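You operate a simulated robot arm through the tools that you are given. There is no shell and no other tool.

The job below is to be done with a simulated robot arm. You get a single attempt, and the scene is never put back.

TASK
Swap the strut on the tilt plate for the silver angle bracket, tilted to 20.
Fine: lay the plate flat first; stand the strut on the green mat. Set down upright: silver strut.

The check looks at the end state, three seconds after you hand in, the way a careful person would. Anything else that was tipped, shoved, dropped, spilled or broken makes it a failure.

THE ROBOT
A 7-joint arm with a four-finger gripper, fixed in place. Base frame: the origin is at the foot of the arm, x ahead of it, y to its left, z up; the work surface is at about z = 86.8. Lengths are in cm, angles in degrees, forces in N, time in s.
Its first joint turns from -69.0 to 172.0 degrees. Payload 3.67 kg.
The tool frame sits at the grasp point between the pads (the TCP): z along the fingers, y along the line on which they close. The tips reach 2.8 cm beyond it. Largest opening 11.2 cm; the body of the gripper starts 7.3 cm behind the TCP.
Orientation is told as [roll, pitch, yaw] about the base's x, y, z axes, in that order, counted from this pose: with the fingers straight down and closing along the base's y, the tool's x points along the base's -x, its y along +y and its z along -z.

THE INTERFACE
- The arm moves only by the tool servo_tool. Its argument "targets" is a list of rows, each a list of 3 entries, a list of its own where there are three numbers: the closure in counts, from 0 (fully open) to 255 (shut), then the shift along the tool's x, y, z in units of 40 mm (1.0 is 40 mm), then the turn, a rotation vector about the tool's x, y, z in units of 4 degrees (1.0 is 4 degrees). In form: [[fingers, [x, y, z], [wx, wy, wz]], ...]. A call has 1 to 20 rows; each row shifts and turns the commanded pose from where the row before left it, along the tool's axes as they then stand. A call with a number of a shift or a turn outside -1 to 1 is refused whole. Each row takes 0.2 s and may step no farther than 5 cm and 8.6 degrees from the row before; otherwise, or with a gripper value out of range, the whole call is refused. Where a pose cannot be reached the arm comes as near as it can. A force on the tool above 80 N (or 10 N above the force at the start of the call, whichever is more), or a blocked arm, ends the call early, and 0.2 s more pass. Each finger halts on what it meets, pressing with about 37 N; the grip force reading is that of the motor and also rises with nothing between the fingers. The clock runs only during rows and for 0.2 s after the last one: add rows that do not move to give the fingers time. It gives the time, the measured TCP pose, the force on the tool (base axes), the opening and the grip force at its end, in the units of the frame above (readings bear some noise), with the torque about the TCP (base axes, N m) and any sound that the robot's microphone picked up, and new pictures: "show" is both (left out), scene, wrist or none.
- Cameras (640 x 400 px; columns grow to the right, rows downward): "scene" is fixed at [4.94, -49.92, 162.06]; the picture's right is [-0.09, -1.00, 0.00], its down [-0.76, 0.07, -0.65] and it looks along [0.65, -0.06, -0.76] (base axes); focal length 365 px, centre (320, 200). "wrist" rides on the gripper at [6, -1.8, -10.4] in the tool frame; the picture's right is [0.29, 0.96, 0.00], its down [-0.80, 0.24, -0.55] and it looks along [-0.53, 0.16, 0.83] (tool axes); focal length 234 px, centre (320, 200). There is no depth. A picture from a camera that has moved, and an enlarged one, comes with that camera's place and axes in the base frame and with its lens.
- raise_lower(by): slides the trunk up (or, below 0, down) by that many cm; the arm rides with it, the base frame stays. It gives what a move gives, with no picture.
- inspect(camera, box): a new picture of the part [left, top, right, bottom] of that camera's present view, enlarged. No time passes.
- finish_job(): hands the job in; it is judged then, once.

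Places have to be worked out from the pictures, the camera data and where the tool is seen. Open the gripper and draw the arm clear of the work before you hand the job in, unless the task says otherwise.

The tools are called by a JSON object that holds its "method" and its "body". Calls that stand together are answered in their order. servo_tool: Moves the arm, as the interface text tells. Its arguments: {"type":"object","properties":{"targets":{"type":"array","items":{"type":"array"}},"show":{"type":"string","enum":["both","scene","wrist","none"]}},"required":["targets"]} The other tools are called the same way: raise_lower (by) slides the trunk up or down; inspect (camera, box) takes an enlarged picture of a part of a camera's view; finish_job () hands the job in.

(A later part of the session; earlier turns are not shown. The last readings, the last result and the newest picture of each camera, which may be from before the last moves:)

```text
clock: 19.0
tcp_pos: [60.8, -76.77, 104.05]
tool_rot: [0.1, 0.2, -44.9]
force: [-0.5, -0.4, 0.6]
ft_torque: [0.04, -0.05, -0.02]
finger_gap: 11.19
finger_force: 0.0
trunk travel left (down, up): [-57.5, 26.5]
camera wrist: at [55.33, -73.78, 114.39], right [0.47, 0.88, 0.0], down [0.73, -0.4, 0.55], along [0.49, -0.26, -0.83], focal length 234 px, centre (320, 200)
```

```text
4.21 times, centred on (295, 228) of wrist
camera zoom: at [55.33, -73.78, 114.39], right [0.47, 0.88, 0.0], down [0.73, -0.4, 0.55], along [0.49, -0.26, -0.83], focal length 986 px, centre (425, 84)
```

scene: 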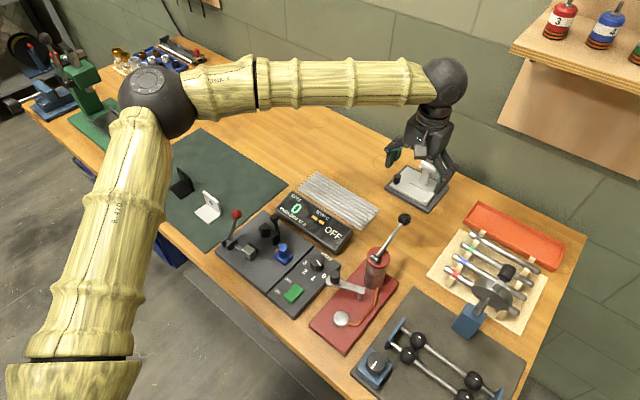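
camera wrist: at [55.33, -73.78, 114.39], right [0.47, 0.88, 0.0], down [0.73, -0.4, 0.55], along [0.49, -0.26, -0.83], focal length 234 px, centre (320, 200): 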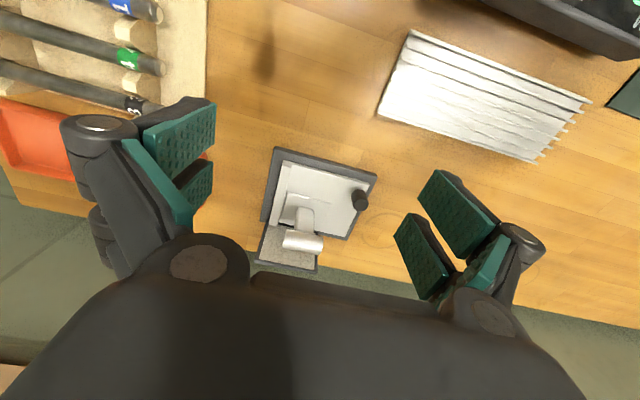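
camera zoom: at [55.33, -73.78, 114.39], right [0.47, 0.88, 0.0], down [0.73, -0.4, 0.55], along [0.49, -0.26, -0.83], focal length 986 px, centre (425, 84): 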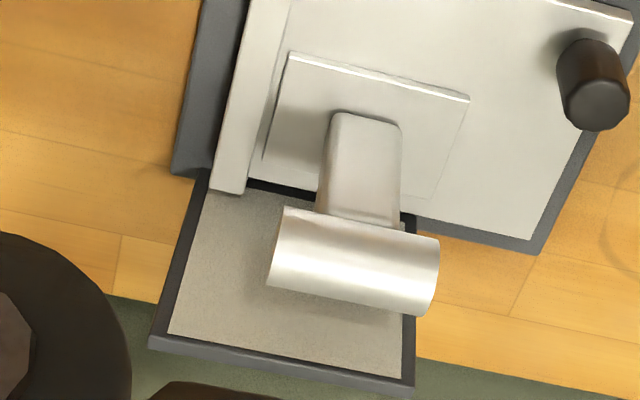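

Triangulated: strut base centre u≈-9.5, v≈109.55; cylinder centre z≈95.2, length ≈4.2 along u, with the board front at v≈113.5. I go above it with a 7 cm opening and look again.

{"method": "servo_tool", "body": {"targets": [[96, [-1, 0.25, 0], [0, 0, 0]], [96, [-1, 0.2, 0], [0, 0, 0]], [96, [-1, 0, 0], [0, 0, 0]], [96, [-0.1, 0, 0], [0, 0, 0]], [96, [0, 0, 0.75], [0, 0, 0]], [96, [0, 0, 0], [0, 0, 0]]]}}

{"method": "inspect", "body": {"camera": "wrist", "box": [220, 100, 420, 260]}}

{"method": "inspect", "body": {"camera": "scene", "box": [375, 120, 465, 215]}}

```text
clock: 20.4
tcp_pos: [70.96, -84.2, 101.12]
tool_rot: [0.1, 0.1, -45.0]
force: [-1.1, 0.5, 0.5]
ft_torque: [-0.01, -0.01, 0.02]
finger_gap: 7.0
finger_force: 0.0
trunk travel left (down, up): [-57.5, 26.5]
camera wrist: at [65.42, -81.32, 111.36], right [0.47, 0.88, 0.0], down [0.73, -0.4, 0.55], along [0.49, -0.26, -0.83], focal length 234 px, centre (320, 200)
```

scene: 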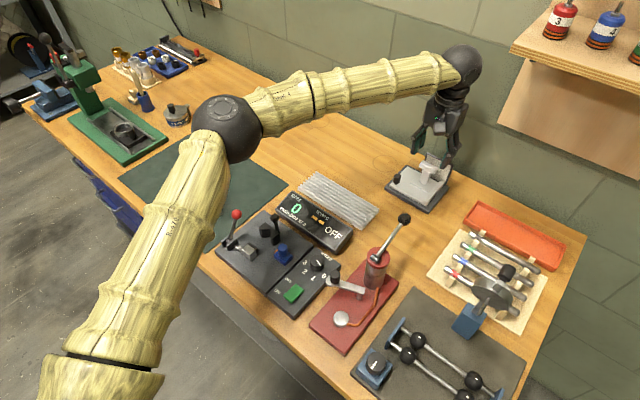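
wrist: 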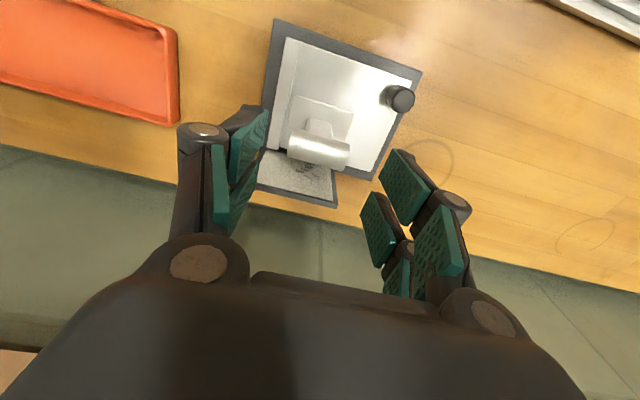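

```text
2.50 times, centred on (320, 180) of wrist
camera zoom: at [65.42, -81.32, 111.36], right [0.47, 0.88, 0.0], down [0.73, -0.4, 0.55], along [0.49, -0.26, -0.83], focal length 585 px, centre (320, 250)
```

zoom: 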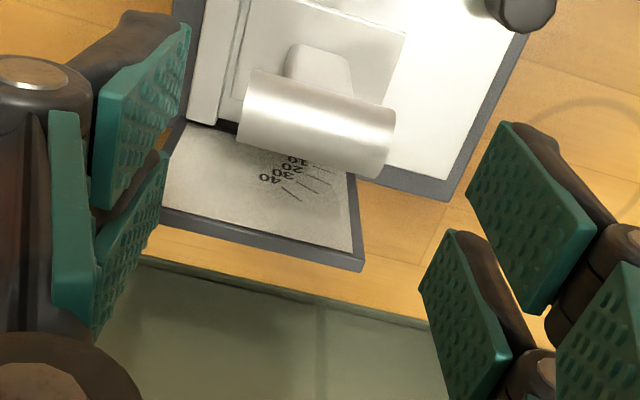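

```text
4.21 times, centred on (420, 168) of scene
camera zoom: at [4.94, -49.92, 162.06], right [-0.09, -1.0, 0.0], down [-0.76, 0.07, -0.65], along [0.65, -0.06, -0.76], focal length 1537 px, centre (-101, 337)
```

zoom: 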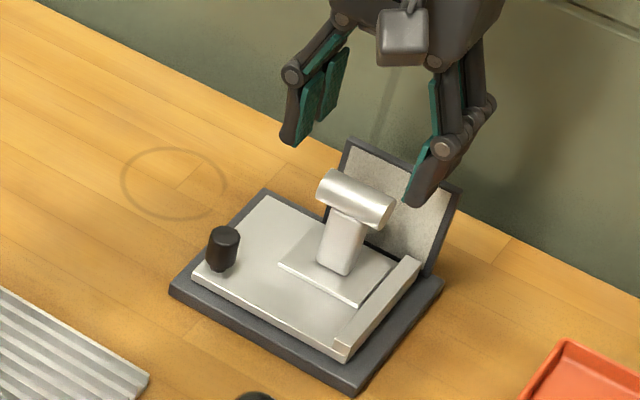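

The tool is centred over the cylinder (u≈-9.4, v≈109.8) with clearance to the board. I descend to grip height.

{"method": "servo_tool", "body": {"targets": [[96, [0, -0.02, 0.6], [0, 0, 0]], [96, [0, 0, 0.4], [0, 0, 0]], [96, [0, 0, 0.27], [0, 0, 0]], [96, [0, 0, 0], [0, 0, 0]]]}}

{"method": "inspect", "body": {"camera": "wrist", "box": [220, 100, 420, 260]}}

{"method": "inspect", "body": {"camera": "scene", "box": [375, 120, 465, 215]}}

```text
clock: 21.4
tcp_pos: [70.79, -84.19, 96.03]
tool_rot: [0.1, 0.1, -45.0]
force: [-0.3, 0.3, 0.0]
ft_torque: [-0.01, 0.0, -0.03]
finger_gap: 6.99
finger_force: 0.0
trunk travel left (down, up): [-57.5, 26.5]
camera wrist: at [65.39, -81.32, 106.29], right [0.47, 0.88, 0.0], down [0.73, -0.4, 0.55], along [0.49, -0.26, -0.83], focal length 234 px, centre (320, 200)
```

scene: 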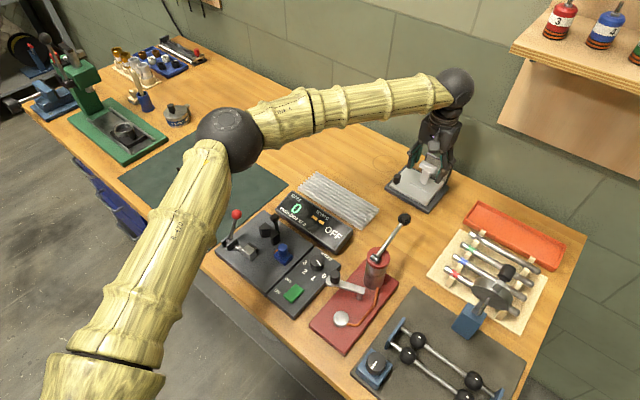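
wrist: 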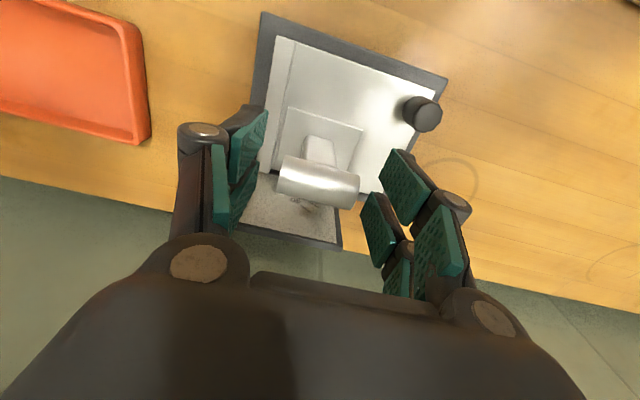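

```text
2.50 times, centred on (320, 180) of wrist
camera zoom: at [65.39, -81.32, 106.29], right [0.47, 0.88, 0.0], down [0.73, -0.4, 0.55], along [0.49, -0.26, -0.83], focal length 585 px, centre (320, 250)
```

zoom: 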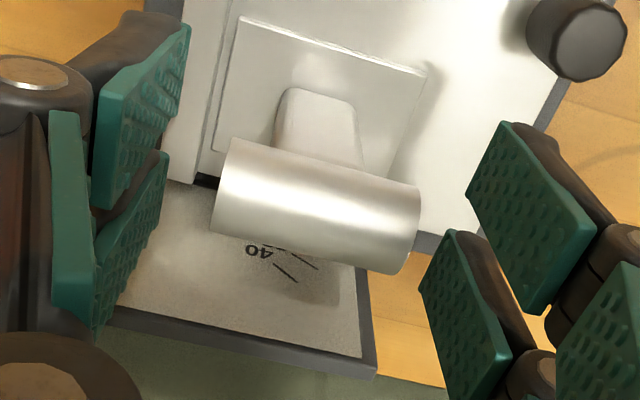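

```text
4.21 times, centred on (420, 168) of scene
camera zoom: at [4.94, -49.92, 162.06], right [-0.09, -1.0, 0.0], down [-0.76, 0.07, -0.65], along [0.65, -0.06, -0.76], focal length 1537 px, centre (-101, 337)
```

zoom: 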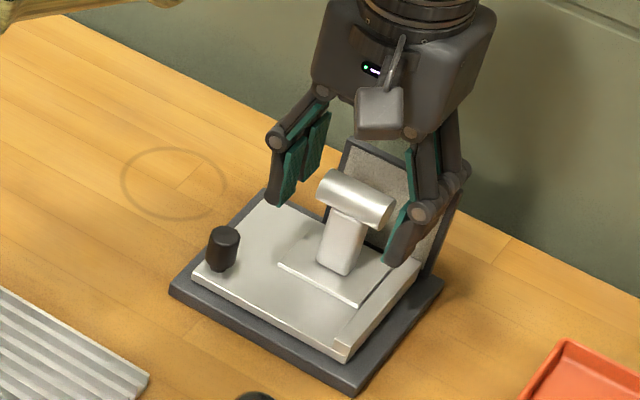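

Cylinder centre computes to (u -9.5, v 109.8), matching the TCP. I close on the cylinder's ends.

{"method": "servo_tool", "body": {"targets": [[130, [0, 0, 0], [0, 0, 0]], [150, [0, 0, 0], [0, 0, 0]], [165, [0, 0, 0], [0, 0, 0]], [255, [0, 0, 0], [0, 0, 0]], [255, [0, 0, 0], [0, 0, 0]]]}}

{"method": "inspect", "body": {"camera": "scene", "box": [375, 120, 465, 215]}}

```text
clock: 22.6
tcp_pos: [70.84, -84.29, 95.99]
tool_rot: [0.2, 0.1, -44.9]
force: [0.1, -0.8, 0.3]
ft_torque: [0.0, 0.02, 0.0]
finger_gap: 4.31
finger_force: 36.5
trunk travel left (down, up): [-57.5, 26.5]
camera wrist: at [65.41, -81.34, 106.28], right [0.47, 0.88, 0.0], down [0.73, -0.4, 0.55], along [0.49, -0.26, -0.83], focal length 234 px, centre (320, 200)
```

scene: 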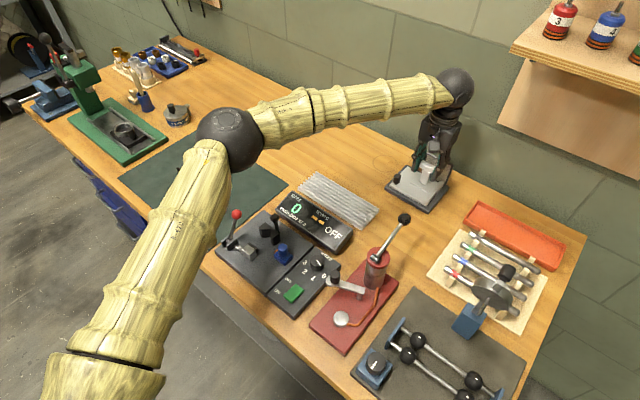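
wrist: 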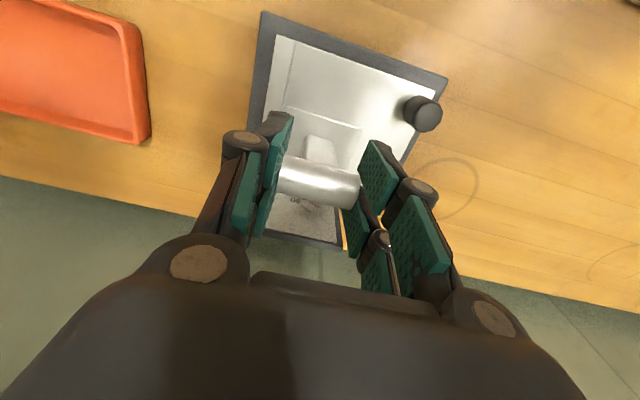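

```text
4.21 times, centred on (420, 168) of scene
camera zoom: at [4.94, -49.92, 162.06], right [-0.09, -1.0, 0.0], down [-0.76, 0.07, -0.65], along [0.65, -0.06, -0.76], focal length 1537 px, centre (-101, 337)
```

zoom: 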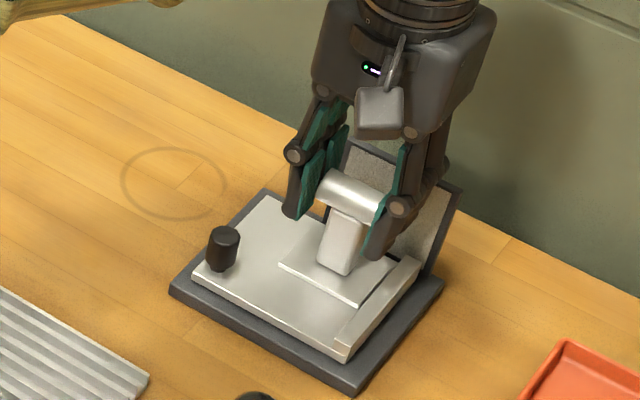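

The strut is held (gap 4.31, 36.5 N). I lift it straight up slowly and check it stays level.

{"method": "servo_tool", "body": {"targets": [[255, [0, 0, -0.2], [0, 0, 0]], [255, [0, 0, -0.4], [0, 0, 0]], [255, [0, 0, -0.6], [0, 0, 0]], [255, [0, 0, -0.7], [0, 0, 0]], [255, [0, 0, -0.7], [0, 0, 0]], [255, [0, 0, 0], [0, 0, 0]]]}}

{"method": "inspect", "body": {"camera": "scene", "box": [375, 100, 465, 215]}}

{"method": "inspect", "body": {"camera": "wrist", "box": [220, 20, 420, 260]}}

```text
clock: 24.0
tcp_pos: [70.89, -84.29, 106.26]
tool_rot: [0.1, 0.1, -45.0]
force: [0.8, -1.3, -1.3]
ft_torque: [0.01, 0.0, -0.01]
finger_gap: 4.33
finger_force: 37.1
trunk travel left (down, up): [-57.5, 26.5]
camera wrist: at [65.44, -81.36, 116.59], right [0.47, 0.88, 0.0], down [0.73, -0.4, 0.55], along [0.49, -0.26, -0.83], focal length 234 px, centre (320, 200)
```

scene: 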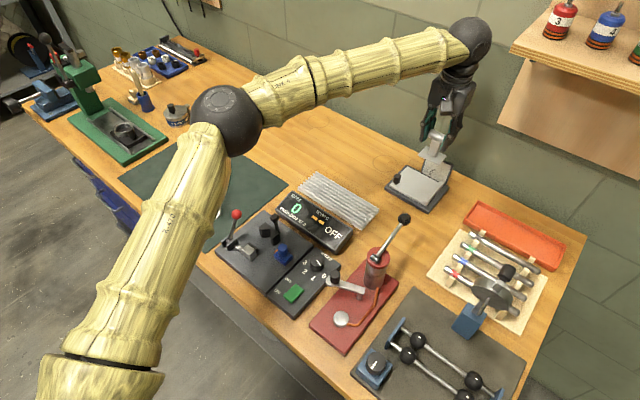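
wrist: 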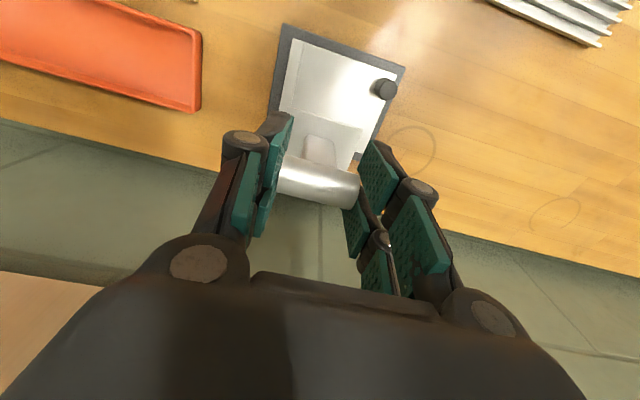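

```text
3.48 times, centred on (420, 158) of scene
camera zoom: at [4.94, -49.92, 162.06], right [-0.09, -1.0, 0.0], down [-0.76, 0.07, -0.65], along [0.65, -0.06, -0.76], focal length 1270 px, centre (-28, 348)
```

zoom: 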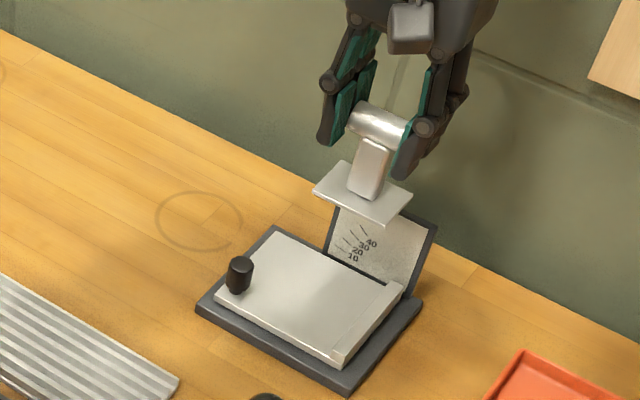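

```text
1.67 times, centred on (320, 140) of wrist
camera zoom: at [65.44, -81.36, 116.59], right [0.47, 0.88, 0.0], down [0.73, -0.4, 0.55], along [0.49, -0.26, -0.83], focal length 390 px, centre (320, 300)
```

zoom: 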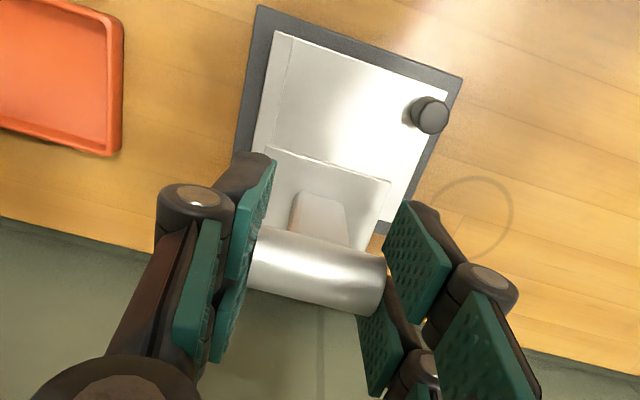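

The strut hangs level in the grip and the plate is clear. I carry it to an empty spot on the mat, target about (77.8, -33.9), well away from both brackets.

{"method": "servo_tool", "body": {"targets": [[255, [0.3, 0.3, -0.3], [0, 0, 0]], [255, [0.5, 0.7, -0.3], [0, 0, 0]], [255, [0.69, 0.91, 0], [0, 0, 0]], [255, [0.69, 0.91, 0], [0, 0, 0]], [255, [0.69, 0.91, 0], [0, 0, 0]], [255, [0.69, 0.91, 0], [0, 0, 0]], [255, [0.69, 0.91, 0], [0, 0, 0]], [255, [0.69, 0.91, 0], [0, 0, 0]], [255, [0.69, 0.91, 0], [0, 0, 0]], [255, [0.69, 0.91, 0], [0, 0, 0]], [255, [0.69, 0.91, 0], [0, 0, 0]], [255, [0.5, 0.7, 0], [0, 0, 0]], [255, [0.17, 0.21, 0], [0, 0, 0]], [255, [0, 0, 0], [0, 0, 0]]]}}

```text
clock: 27.2
tcp_pos: [75.52, -40.49, 103.33]
tool_rot: [-1.6, 3.1, -46.3]
force: [0.5, 0.4, -0.8]
ft_torque: [0.01, 0.03, -0.04]
finger_gap: 4.32
finger_force: 37.1
out of reach, approached as far as the arm can: row 11, 12, 13
trunk travel left (down, up): [-57.5, 26.5]
stopped in row 14: the arm was blocked; the commanded pose is now the measured one
camera wrist: at [70.85, -37.7, 113.92], right [0.49, 0.87, -0.01], down [0.76, -0.42, 0.5], along [0.43, -0.26, -0.86], focal length 234 px, centre (320, 200)
```

scene: 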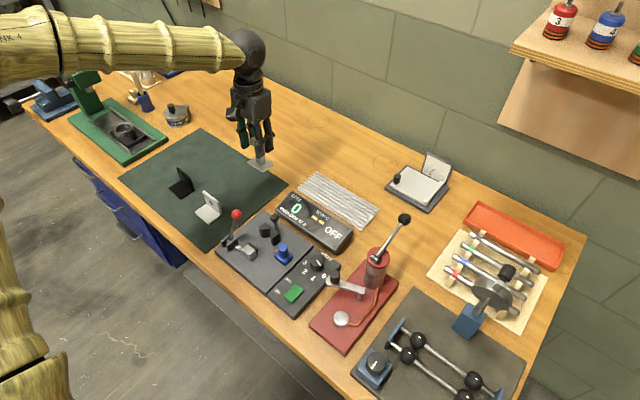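
wrist: 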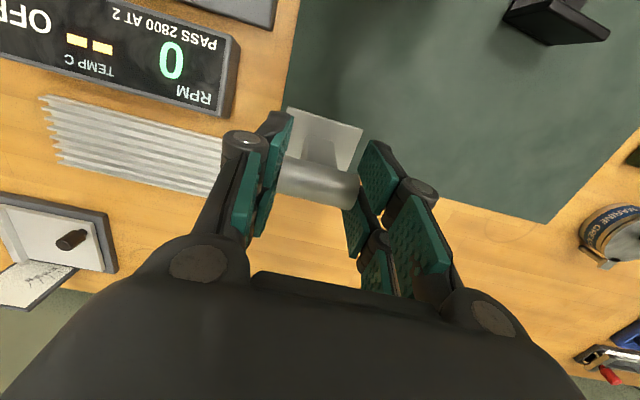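

The wrist ran near a joint limit at yaw -45 here (pose slightly tilted, strut still held well clear of the mat). I turn the yaw toward the arm's azimuth and then level it.

{"method": "servo_tool", "body": {"targets": [[255, [0, 0, 0], [0, 0, -1]], [255, [0, 0, 0], [0, 0, -1]], [255, [0, 0, 0], [0, 0, -1]], [255, [0, 0, 0], [0, 0, -1]], [255, [0, 0, 0], [0, 0, -1]], [255, [0, 0, 0], [0, 0, -1]], [255, [0, 0, 0], [0, 0, 0]]]}}

```text
clock: 28.8
tcp_pos: [75.55, -40.88, 103.33]
tool_rot: [0.0, 3.5, -22.5]
force: [0.0, 0.2, -1.0]
ft_torque: [0.01, -0.01, 0.02]
finger_gap: 4.33
finger_force: 36.9
trunk travel left (down, up): [-57.5, 26.5]
camera wrist: at [69.95, -40.52, 113.96], right [0.1, 0.99, 0.02], down [0.86, -0.1, 0.5], along [0.5, -0.04, -0.86], focal length 234 px, centre (320, 200)
```

scene: 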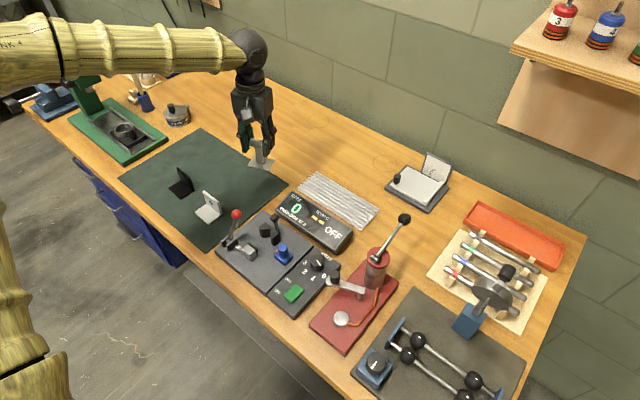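
wrist: 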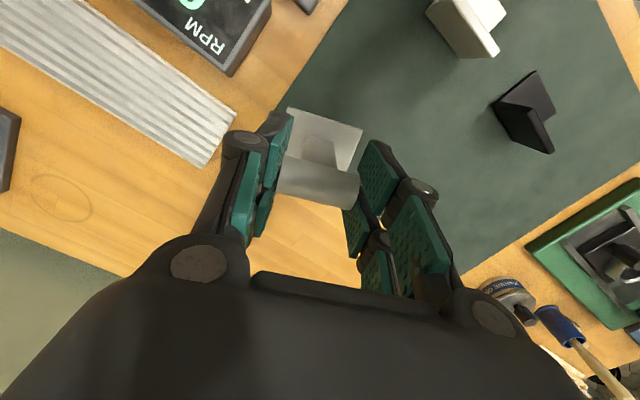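

Reachable now. I level the pitch and move over the placement spot.

{"method": "servo_tool", "body": {"targets": [[255, [0, 0, 0], [0, -0.87, 0]], [255, [0.07, 0.91, 0], [0, 0, 0]], [255, [0.07, 0.91, 0], [0, 0, 0]], [255, [0, 0, 0.5], [0, 0, 0]], [255, [0, 0, 0], [0, 0, 0]]]}}

{"method": "inspect", "body": {"camera": "scene", "box": [200, 60, 300, 190]}}

```text
clock: 30.2
tcp_pos: [76.42, -35.24, 95.61]
tool_rot: [-1.4, 4.6, -23.7]
force: [-0.5, 0.3, -1.6]
ft_torque: [0.04, 0.0, 0.01]
finger_gap: 4.32
finger_force: 36.8
trunk travel left (down, up): [-57.5, 26.5]
stopped in row 5: the arm was blocked; the commanded pose is now the measured one
camera wrist: at [71.19, -34.55, 106.33], right [0.12, 0.99, 0.0], down [0.87, -0.1, 0.48], along [0.48, -0.06, -0.88], focal length 234 px, centre (320, 200)
```

scene: 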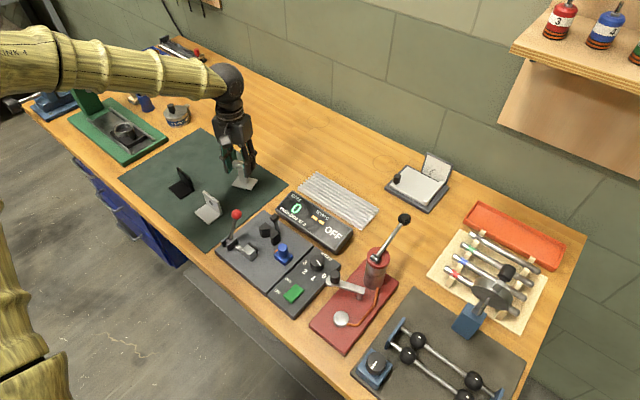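
wrist: 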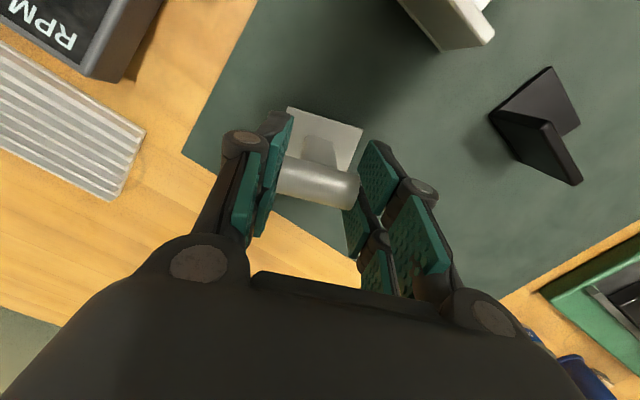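

```text
3.08 times, centred on (250, 125) of scene
camera zoom: at [4.94, -49.92, 162.06], right [-0.09, -1.0, 0.0], down [-0.76, 0.07, -0.65], along [0.65, -0.06, -0.76], focal length 1123 px, centre (535, 431)
```

zoom: 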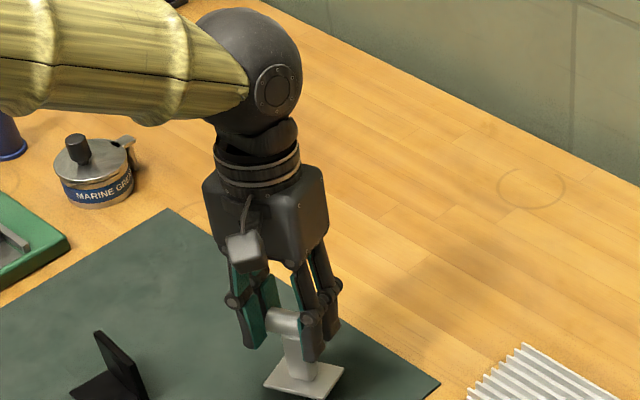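

The arm stopped short and low again (tool z 95.6, pitch 4.6), apparently a joint limit rather than contact. I lift the whole arm with the trunk for clearance and see how it reads.

{"method": "raise_lower", "body": {"by": 8}}

```text
clock: 31.4
tcp_pos: [76.53, -35.23, 103.64]
tool_rot: [-1.5, 4.5, -23.6]
force: [-0.5, -0.5, -1.0]
ft_torque: [0.01, 0.0, -0.02]
finger_gap: 4.34
finger_force: 37.4
trunk travel left (down, up): [-65.5, 18.5]
```

Lifted to 103.6. I try just levelling the tool in place.

{"method": "servo_tool", "body": {"targets": [[255, [0, 0, 0], [-0.35, -0.6, 0]], [255, [0, 0, 0], [0, -0.5, 0]], [255, [0, 0, 0], [0, 0, 0]]]}}

```text
clock: 32.2
tcp_pos: [76.23, -36.42, 103.3]
tool_rot: [0.6, 0.5, -24.7]
force: [0.2, 0.9, -0.9]
ft_torque: [0.03, 0.02, -0.01]
finger_gap: 4.31
finger_force: 37.2
trunk travel left (down, up): [-65.5, 18.5]
camera wrist: at [70.05, -35.55, 113.45], right [0.14, 0.99, 0.01], down [0.83, -0.12, 0.55], along [0.55, -0.07, -0.84], focal length 234 px, centre (320, 200)
```

scene: 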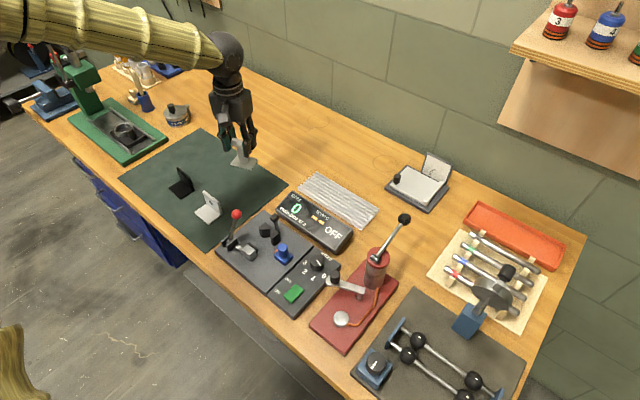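
wrist: 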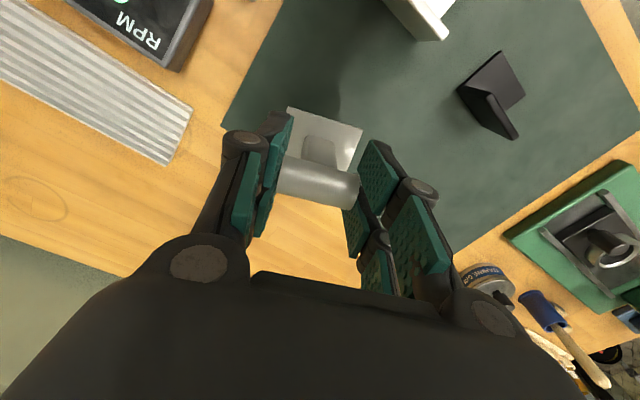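

Level now, at (76.2, -36.4), which is over the mat's free back area. A higher trunk helps, so I raise it further and then lower the strut with the arm.

{"method": "raise_lower", "body": {"by": 8}}

{"method": "servo_tool", "body": {"targets": [[255, [0, 0, 0.5], [0, 0, 0]], [255, [0, 0, 0.9], [0, 0, 0]], [255, [0, 0, 0.9], [0, 0, 0]], [255, [0, 0, 0], [0, 0, 0]]]}}

```text
clock: 33.3
tcp_pos: [76.17, -36.21, 110.94]
tool_rot: [0.5, 0.7, -24.7]
force: [-1.1, 0.4, -1.0]
ft_torque: [-0.02, 0.01, -0.01]
finger_gap: 4.31
finger_force: 37.0
trunk travel left (down, up): [-73.5, 10.5]
```

```text
clock: 34.3
tcp_pos: [76.41, -35.03, 102.56]
tool_rot: [-0.2, -0.2, -23.4]
force: [-0.4, -0.2, -1.6]
ft_torque: [-0.02, -0.02, -0.01]
finger_gap: 4.3
finger_force: 36.4
trunk travel left (down, up): [-73.5, 10.5]
camera wrist: at [70.31, -34.24, 112.92], right [0.12, 0.99, 0.0], down [0.83, -0.09, 0.56], along [0.55, -0.07, -0.83], focal length 234 px, centre (320, 200)
```

scene: 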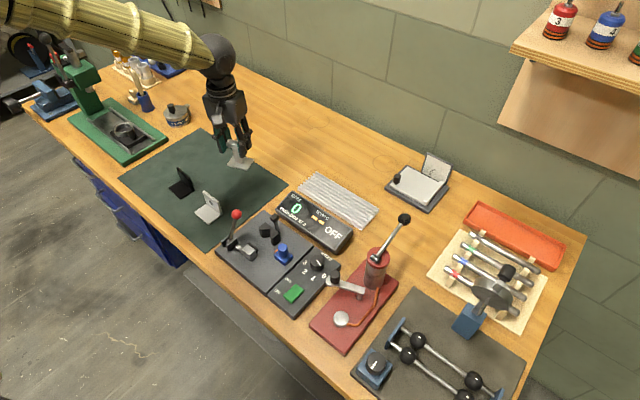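
wrist: 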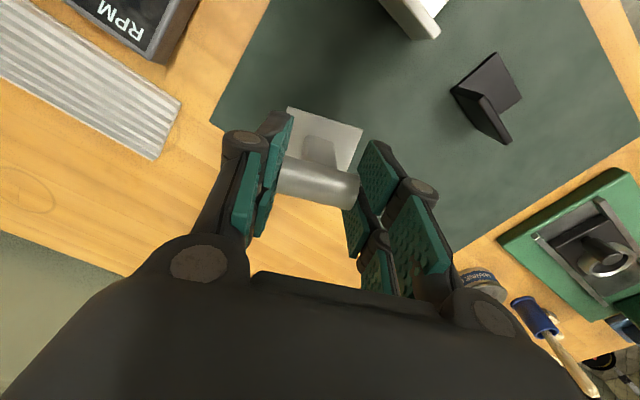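

Tracking well and level. I lower to just above the mat.

{"method": "servo_tool", "body": {"targets": [[255, [0, 0, 0.6], [0, 0, 0]], [255, [0, 0, 0.6], [0, 0, 0]], [255, [0, 0, 0.4], [0, 0, 0]], [255, [0, 0, 0], [0, 0, 0]]]}}

{"method": "inspect", "body": {"camera": "scene", "box": [190, 90, 290, 190]}}

```text
clock: 35.3
tcp_pos: [76.52, -34.98, 96.23]
tool_rot: [-0.1, -0.1, -23.4]
force: [0.0, 0.8, -0.7]
ft_torque: [-0.03, -0.02, -0.01]
finger_gap: 4.31
finger_force: 36.7
trunk travel left (down, up): [-73.5, 10.5]
camera wrist: at [70.42, -34.19, 106.45], right [0.12, 0.99, 0.0], down [0.83, -0.1, 0.56], along [0.55, -0.07, -0.83], focal length 234 px, centre (320, 200)
```

scene: 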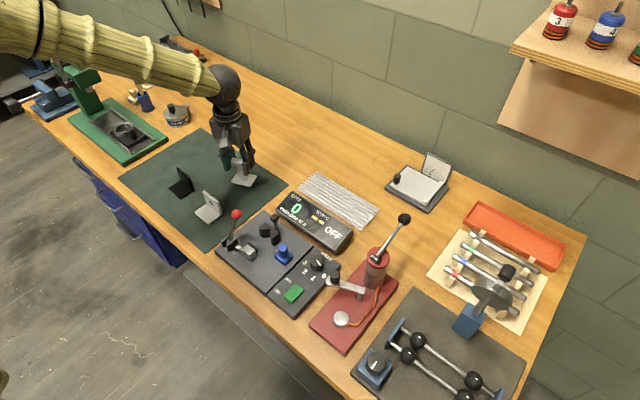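
wrist: 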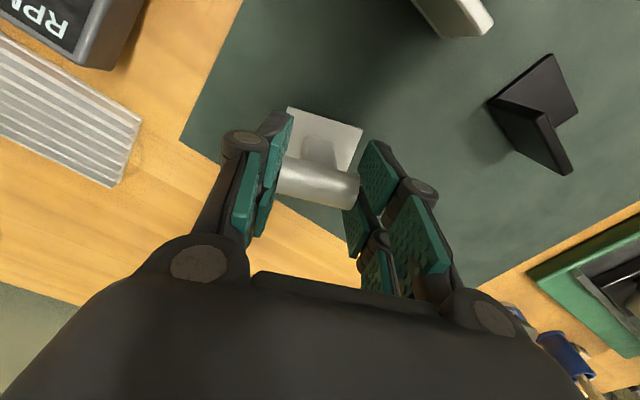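

```text
4.00 times, centred on (240, 140) of scene
camera zoom: at [4.94, -49.92, 162.06], right [-0.09, -1.0, 0.0], down [-0.76, 0.07, -0.65], along [0.65, -0.06, -0.76], focal length 1460 px, centre (640, 440)
```

zoom: 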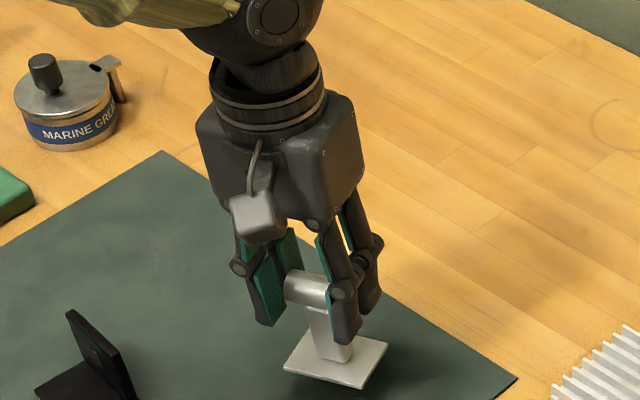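

Everything is over the mat. I lower in small steps watching the force.

{"method": "servo_tool", "body": {"targets": [[255, [0, 0, 0.1], [0, 0, 0]], [255, [0, 0, 0.1], [0, 0, 0]], [255, [0, 0, 0.1], [0, 0, 0]], [255, [0, 0, 0.05], [0, 0, 0]], [255, [0, 0, 0], [0, 0, 0]]], "show": "none"}}

```text
clock: 36.5
tcp_pos: [76.67, -35.02, 94.81]
tool_rot: [-0.1, -0.1, -23.3]
force: [-1.0, -0.2, -1.0]
ft_torque: [0.01, 0.01, 0.02]
finger_gap: 4.33
finger_force: 36.9
trunk travel left (down, up): [-73.5, 10.5]
```

{"method": "servo_tool", "body": {"targets": [[255, [0, 0, 0.05], [0, 0, 0]], [255, [0, 0, 0.05], [0, 0, 0]], [255, [0, 0, 0], [0, 0, 0]]], "show": "none"}}

{"method": "inspect", "body": {"camera": "scene", "box": [210, 140, 270, 195]}}

```text
clock: 37.3
tcp_pos: [76.63, -34.99, 94.31]
tool_rot: [-0.1, 0.0, -23.5]
force: [1.4, 0.1, -1.2]
ft_torque: [0.05, 0.01, 0.0]
finger_gap: 4.35
finger_force: 36.9
trunk travel left (down, up): [-73.5, 10.5]
```

```text
7.27 times, centred on (240, 168) of scene
camera zoom: at [4.94, -49.92, 162.06], right [-0.09, -1.0, 0.0], down [-0.76, 0.07, -0.65], along [0.65, -0.06, -0.76], focal length 2655 px, centre (902, 436)
```

zoom: 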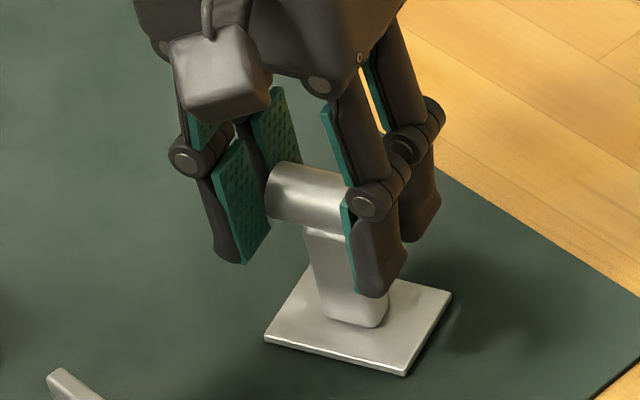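

The strut's base is very close to the mat (force still only its weight). I continue in 2 mm steps.

{"method": "servo_tool", "body": {"targets": [[255, [0, 0, 0.05], [0, 0, 0]], [255, [0, 0, 0], [0, 0, 0]]], "show": "none"}}

```text
clock: 37.9
tcp_pos: [76.48, -34.94, 94.17]
tool_rot: [-0.1, 0.0, -23.4]
force: [0.0, -0.5, 3.8]
ft_torque: [0.08, 0.02, 0.0]
finger_gap: 4.34
finger_force: 36.9
trunk travel left (down, up): [-73.5, 10.5]
```

Contact with the mat (upward 3.8 N). I open slowly and check that the strut stays standing.

{"method": "servo_tool", "body": {"targets": [[150, [0, 0, 0], [0, 0, 0]], [135, [0, 0, 0], [0, 0, 0]], [120, [0, 0, 0], [0, 0, 0]], [96, [0, 0, 0], [0, 0, 0]], [96, [0, 0, 0], [0, 0, 0]]]}}

{"method": "inspect", "body": {"camera": "scene", "box": [210, 140, 270, 195]}}

```text
clock: 39.1
tcp_pos: [76.52, -35.12, 94.25]
tool_rot: [-0.1, -0.1, -23.4]
force: [0.3, 0.1, 0.2]
ft_torque: [0.01, 0.0, -0.04]
finger_gap: 6.98
finger_force: 0.1
trunk travel left (down, up): [-73.5, 10.5]
camera wrist: at [70.43, -34.26, 104.45], right [0.12, 0.99, 0.0], down [0.83, -0.1, 0.56], along [0.55, -0.07, -0.83], focal length 234 px, centre (320, 200)
```

scene: 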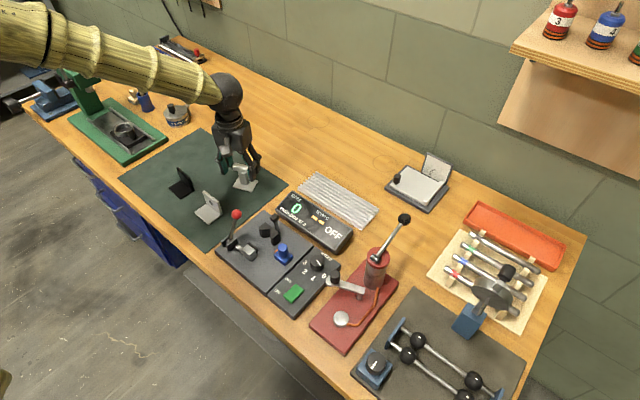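
wrist: 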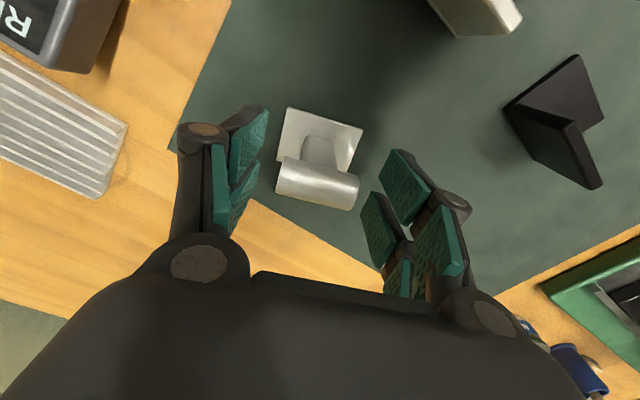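

```text
7.27 times, centred on (240, 168) of scene
camera zoom: at [4.94, -49.92, 162.06], right [-0.09, -1.0, 0.0], down [-0.76, 0.07, -0.65], along [0.65, -0.06, -0.76], focal length 2655 px, centre (902, 436)
```

zoom: 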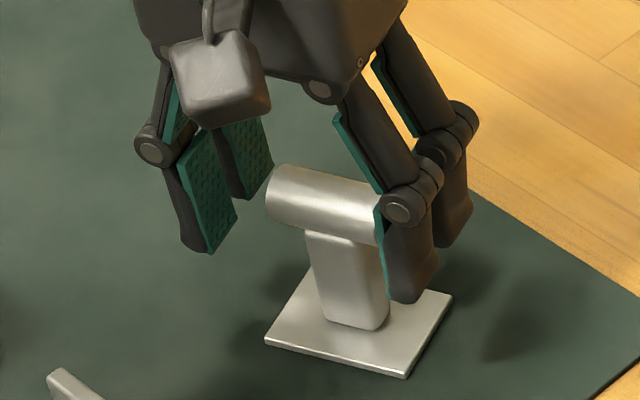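

The strut stands upright on the mat. I rise straight up, then back off toward the silver bracket to view it.

{"method": "servo_tool", "body": {"targets": [[96, [0, 0, -0.4], [0, 0, 0]], [96, [0, 0, -0.9], [0, 0, 0]], [96, [0, 0, -1], [0, 0, 0]], [96, [0, 0, -1], [0, 0, 0]], [96, [0.7, 0.5, -0.5], [0, 0, 0]], [96, [0.9, 0.5, 0], [0, 0, 0]], [96, [0.9, 0.5, 0], [0, 0, 0]], [50, [0.9, 0.5, 0], [0, 0, 0]], [0, [0.9, 0.5, 0], [0, 0, 0]], [0, [0, 0, 0], [0, 0, 0]]]}}

{"method": "inspect", "body": {"camera": "scene", "box": [160, 140, 280, 230]}}

```text
clock: 40.7
tcp_pos: [66.34, -28.67, 98.18]
tool_rot: [-3.8, 9.3, -25.3]
force: [0.7, -0.4, -1.0]
ft_torque: [-0.01, -0.06, -0.01]
finger_gap: 6.99
finger_force: 0.1
trunk travel left (down, up): [-73.5, 10.5]
stopped in row 7: the arm was blocked; the commanded pose is now the measured one
camera wrist: at [62.22, -27.96, 109.44], right [0.14, 0.99, -0.02], down [0.91, -0.12, 0.4], along [0.39, -0.07, -0.92], focal length 234 px, centre (320, 200)
```

scene: 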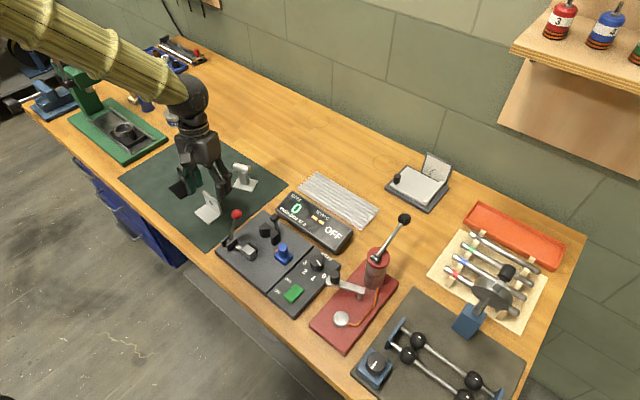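
wrist: 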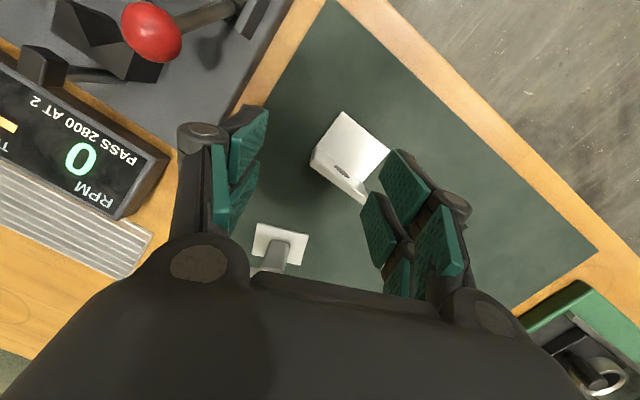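

```text
4.44 times, centred on (220, 185) of scene
camera zoom: at [4.94, -49.92, 162.06], right [-0.09, -1.0, 0.0], down [-0.76, 0.07, -0.65], along [0.65, -0.06, -0.76], focal length 1623 px, centre (764, 267)
```

zoom: 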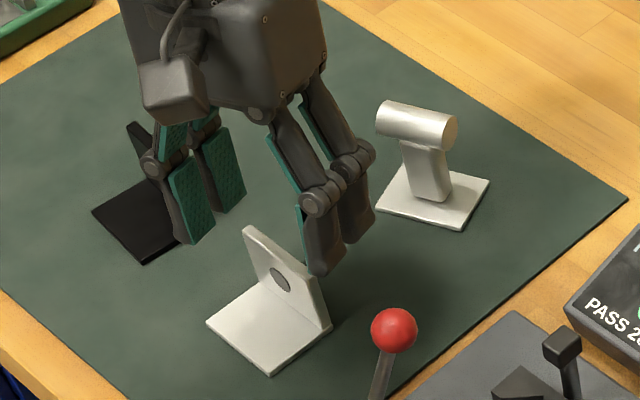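

The arm hit a joint limit again and sagged low (no contact seen: strut and both brackets unchanged). The starting pose had a much more positive yaw, so I lift with the trunk and then turn the yaw positive.

{"method": "raise_lower", "body": {"by": 9}}

{"method": "servo_tool", "body": {"targets": [[96, [0, 0, 0], [0, 0, -1]], [96, [0, 0, 0], [0, 0, -1]], [96, [0, 0, 0], [0, 0, -1]], [96, [0, 0, 0], [0, 0, -1]], [96, [0, 0, 0], [0, 0, -1]], [96, [0, 0, 0], [0, 0, -1]], [96, [0, 0, 0], [0, 0, 0]]]}}

```text
clock: 41.9
tcp_pos: [66.57, -28.67, 107.14]
tool_rot: [-3.9, 9.6, -25.3]
force: [-0.2, -0.3, 0.6]
ft_torque: [0.0, -0.02, 0.01]
finger_gap: 7.03
finger_force: 0.0
trunk travel left (down, up): [-82.5, 1.5]
```

```text
clock: 43.5
tcp_pos: [66.32, -29.22, 107.1]
tool_rot: [0.8, 10.3, -1.6]
force: [-0.1, -0.8, 0.1]
ft_torque: [0.05, -0.02, -0.03]
finger_gap: 6.97
finger_force: 0.1
trunk travel left (down, up): [-82.5, 1.5]
camera wrist: at [62.28, -31.03, 118.16], right [-0.26, 0.96, 0.06], down [0.89, 0.21, 0.41], along [0.38, 0.16, -0.91], focal length 234 px, centre (320, 200)
```

scene: 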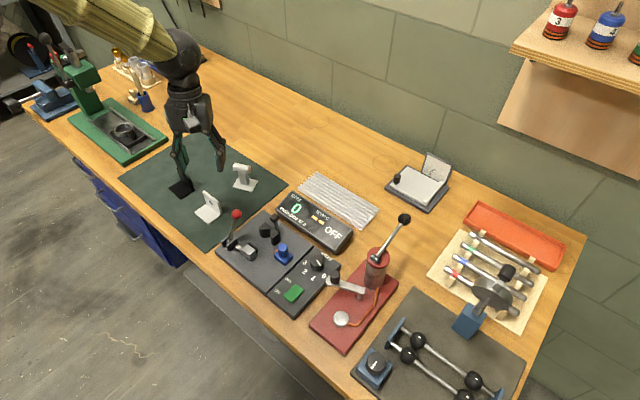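
wrist: 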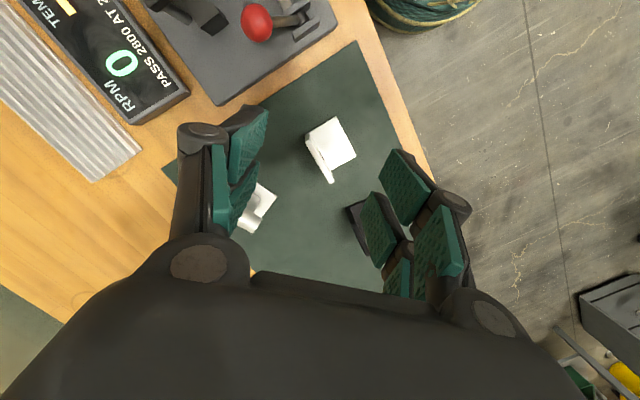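

Turning worked. I level the pitch and continue the yaw to +45, checking whether height holds.

{"method": "servo_tool", "body": {"targets": [[96, [0, 0, 0], [0.2, -0.87, 0]], [96, [0, 0, 0], [0, -0.87, 0]], [96, [0, 0, 0], [0, -0.85, 0]], [96, [0, 0, 0], [0, 0, 0]], [96, [0, 0, 0], [0, 0, -1]], [96, [0, 0, 0], [0, 0, -1]], [96, [0, 0, 0], [0, 0, -1]], [96, [0, 0, 0], [0, 0, -1]], [96, [0, 0, 0], [0, 0, 0]]]}}

```text
clock: 45.5
tcp_pos: [65.62, -29.49, 105.88]
tool_rot: [0.5, 1.0, 14.0]
force: [0.9, -0.4, 0.0]
ft_torque: [-0.02, 0.01, -0.01]
finger_gap: 6.99
finger_force: 0.0
trunk travel left (down, up): [-82.5, 1.5]
camera wrist: at [60.5, -32.79, 116.14], right [-0.51, 0.86, 0.02], down [0.73, 0.42, 0.54], along [0.46, 0.29, -0.84], focal length 234 px, centre (320, 200)
```

scene: 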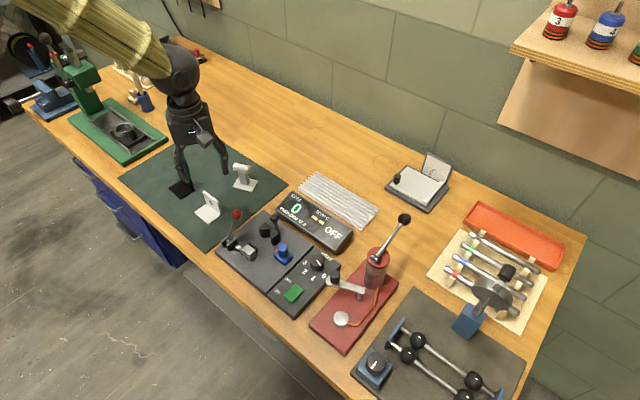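
wrist: 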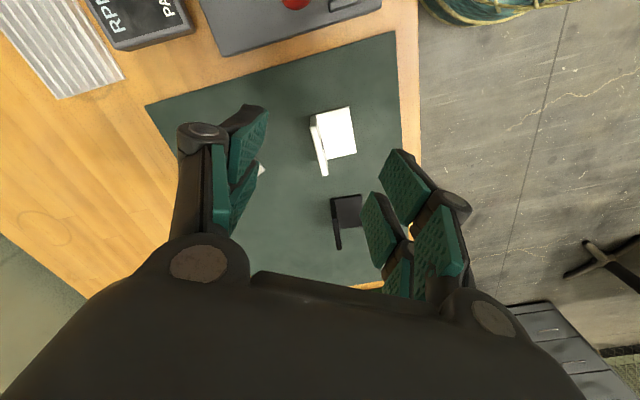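

Level and holding height. I enlarge the bracket to locate it.

{"method": "inspect", "body": {"camera": "wrist", "box": [280, 80, 400, 260]}}

{"method": "inspect", "body": {"camera": "scene", "box": [160, 150, 270, 230]}}

```text
2.22 times, centred on (340, 170) of wrist
camera zoom: at [60.5, -32.79, 116.14], right [-0.51, 0.86, 0.02], down [0.73, 0.42, 0.54], along [0.46, 0.29, -0.84], focal length 520 px, centre (276, 267)
```

zoom: 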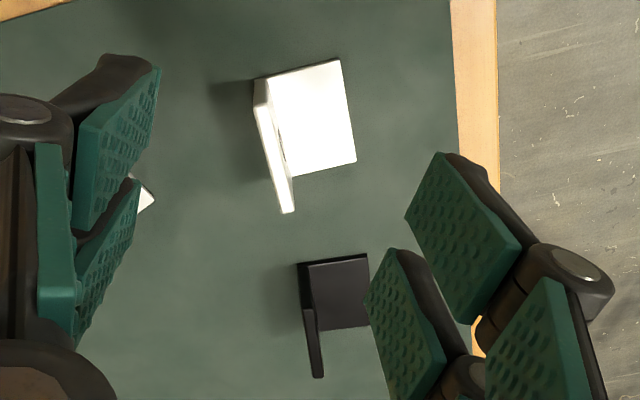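

```text
5.00 times, centred on (215, 190) of scene
camera zoom: at [4.94, -49.92, 162.06], right [-0.09, -1.0, 0.0], down [-0.76, 0.07, -0.65], along [0.65, -0.06, -0.76], focal length 1826 px, centre (845, 250)
```

zoom: 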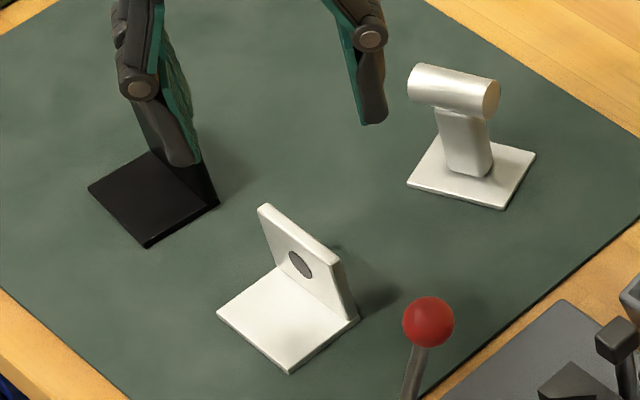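

The bracket: width u 25.7–31.5, upright wall at v≈67.8 with top z≈92.3, base toward the robot. I will pinch the wall from above with yaw +45; turn and move over it first.

{"method": "servo_tool", "body": {"targets": [[120, [0, 0, 0], [0.1, -0.25, -1]], [141, [0, 0, 0], [0, 0, -1]], [141, [0, 0, 0], [0, 0, -1]], [141, [0, 0, 0], [0, 0, -1]], [141, [0, 0, 0], [0, 0, -1]], [141, [0, 0, 0], [0, 0, -1]], [141, [0, 0, 0], [0, 0, -1]], [141, [0, 0, 0], [0, 0, -0.75]], [141, [-0.38, -0.07, 0], [0, 0, 0]], [141, [-0.38, -0.07, 0], [0, 0, 0]], [141, [0, 0, 0], [0, 0, 0]]]}}

{"method": "inspect", "body": {"camera": "wrist", "box": [220, 80, 420, 260]}}

{"method": "inspect", "body": {"camera": "scene", "box": [150, 110, 270, 230]}}

```text
clock: 47.9
tcp_pos: [68.24, -27.87, 105.75]
tool_rot: [0.1, -0.2, 44.9]
force: [-0.1, 0.8, 0.0]
ft_torque: [-0.01, 0.02, -0.02]
finger_gap: 5.01
finger_force: 0.1
trunk travel left (down, up): [-82.5, 1.5]
camera wrist: at [65.26, -33.35, 116.05], right [-0.88, 0.48, 0.0], down [0.4, 0.73, 0.56], along [0.26, 0.49, -0.83], focal length 234 px, centre (320, 200)
```

scene: 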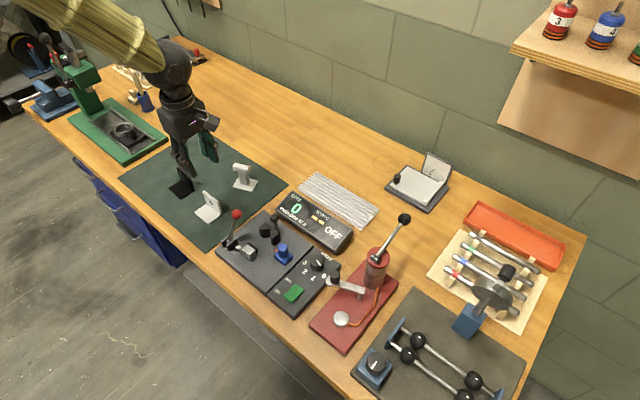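
wrist: 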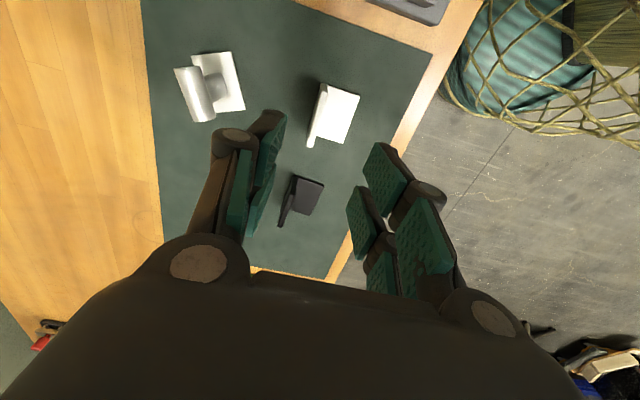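

```text
2.22 times, centred on (320, 170) of wrist
camera zoom: at [65.26, -33.35, 116.05], right [-0.88, 0.48, 0.0], down [0.4, 0.73, 0.56], along [0.26, 0.49, -0.83], focal length 520 px, centre (320, 267)
```

zoom: 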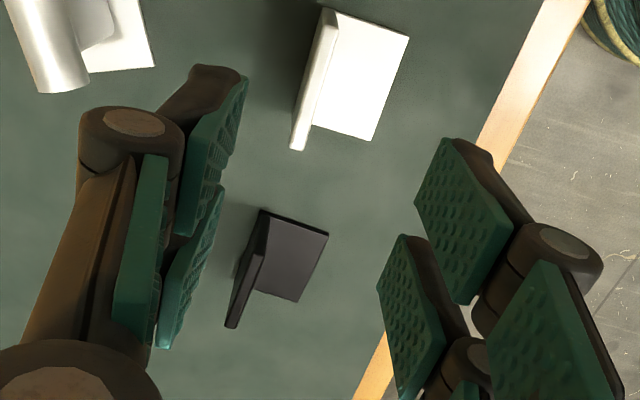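

```text
3.33 times, centred on (210, 170) of scene
camera zoom: at [4.94, -49.92, 162.06], right [-0.09, -1.0, 0.0], down [-0.76, 0.07, -0.65], along [0.65, -0.06, -0.76], focal length 1217 px, centre (687, 300)
```

zoom: 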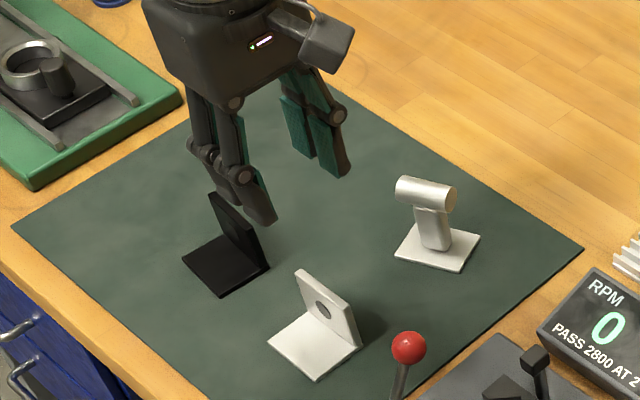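

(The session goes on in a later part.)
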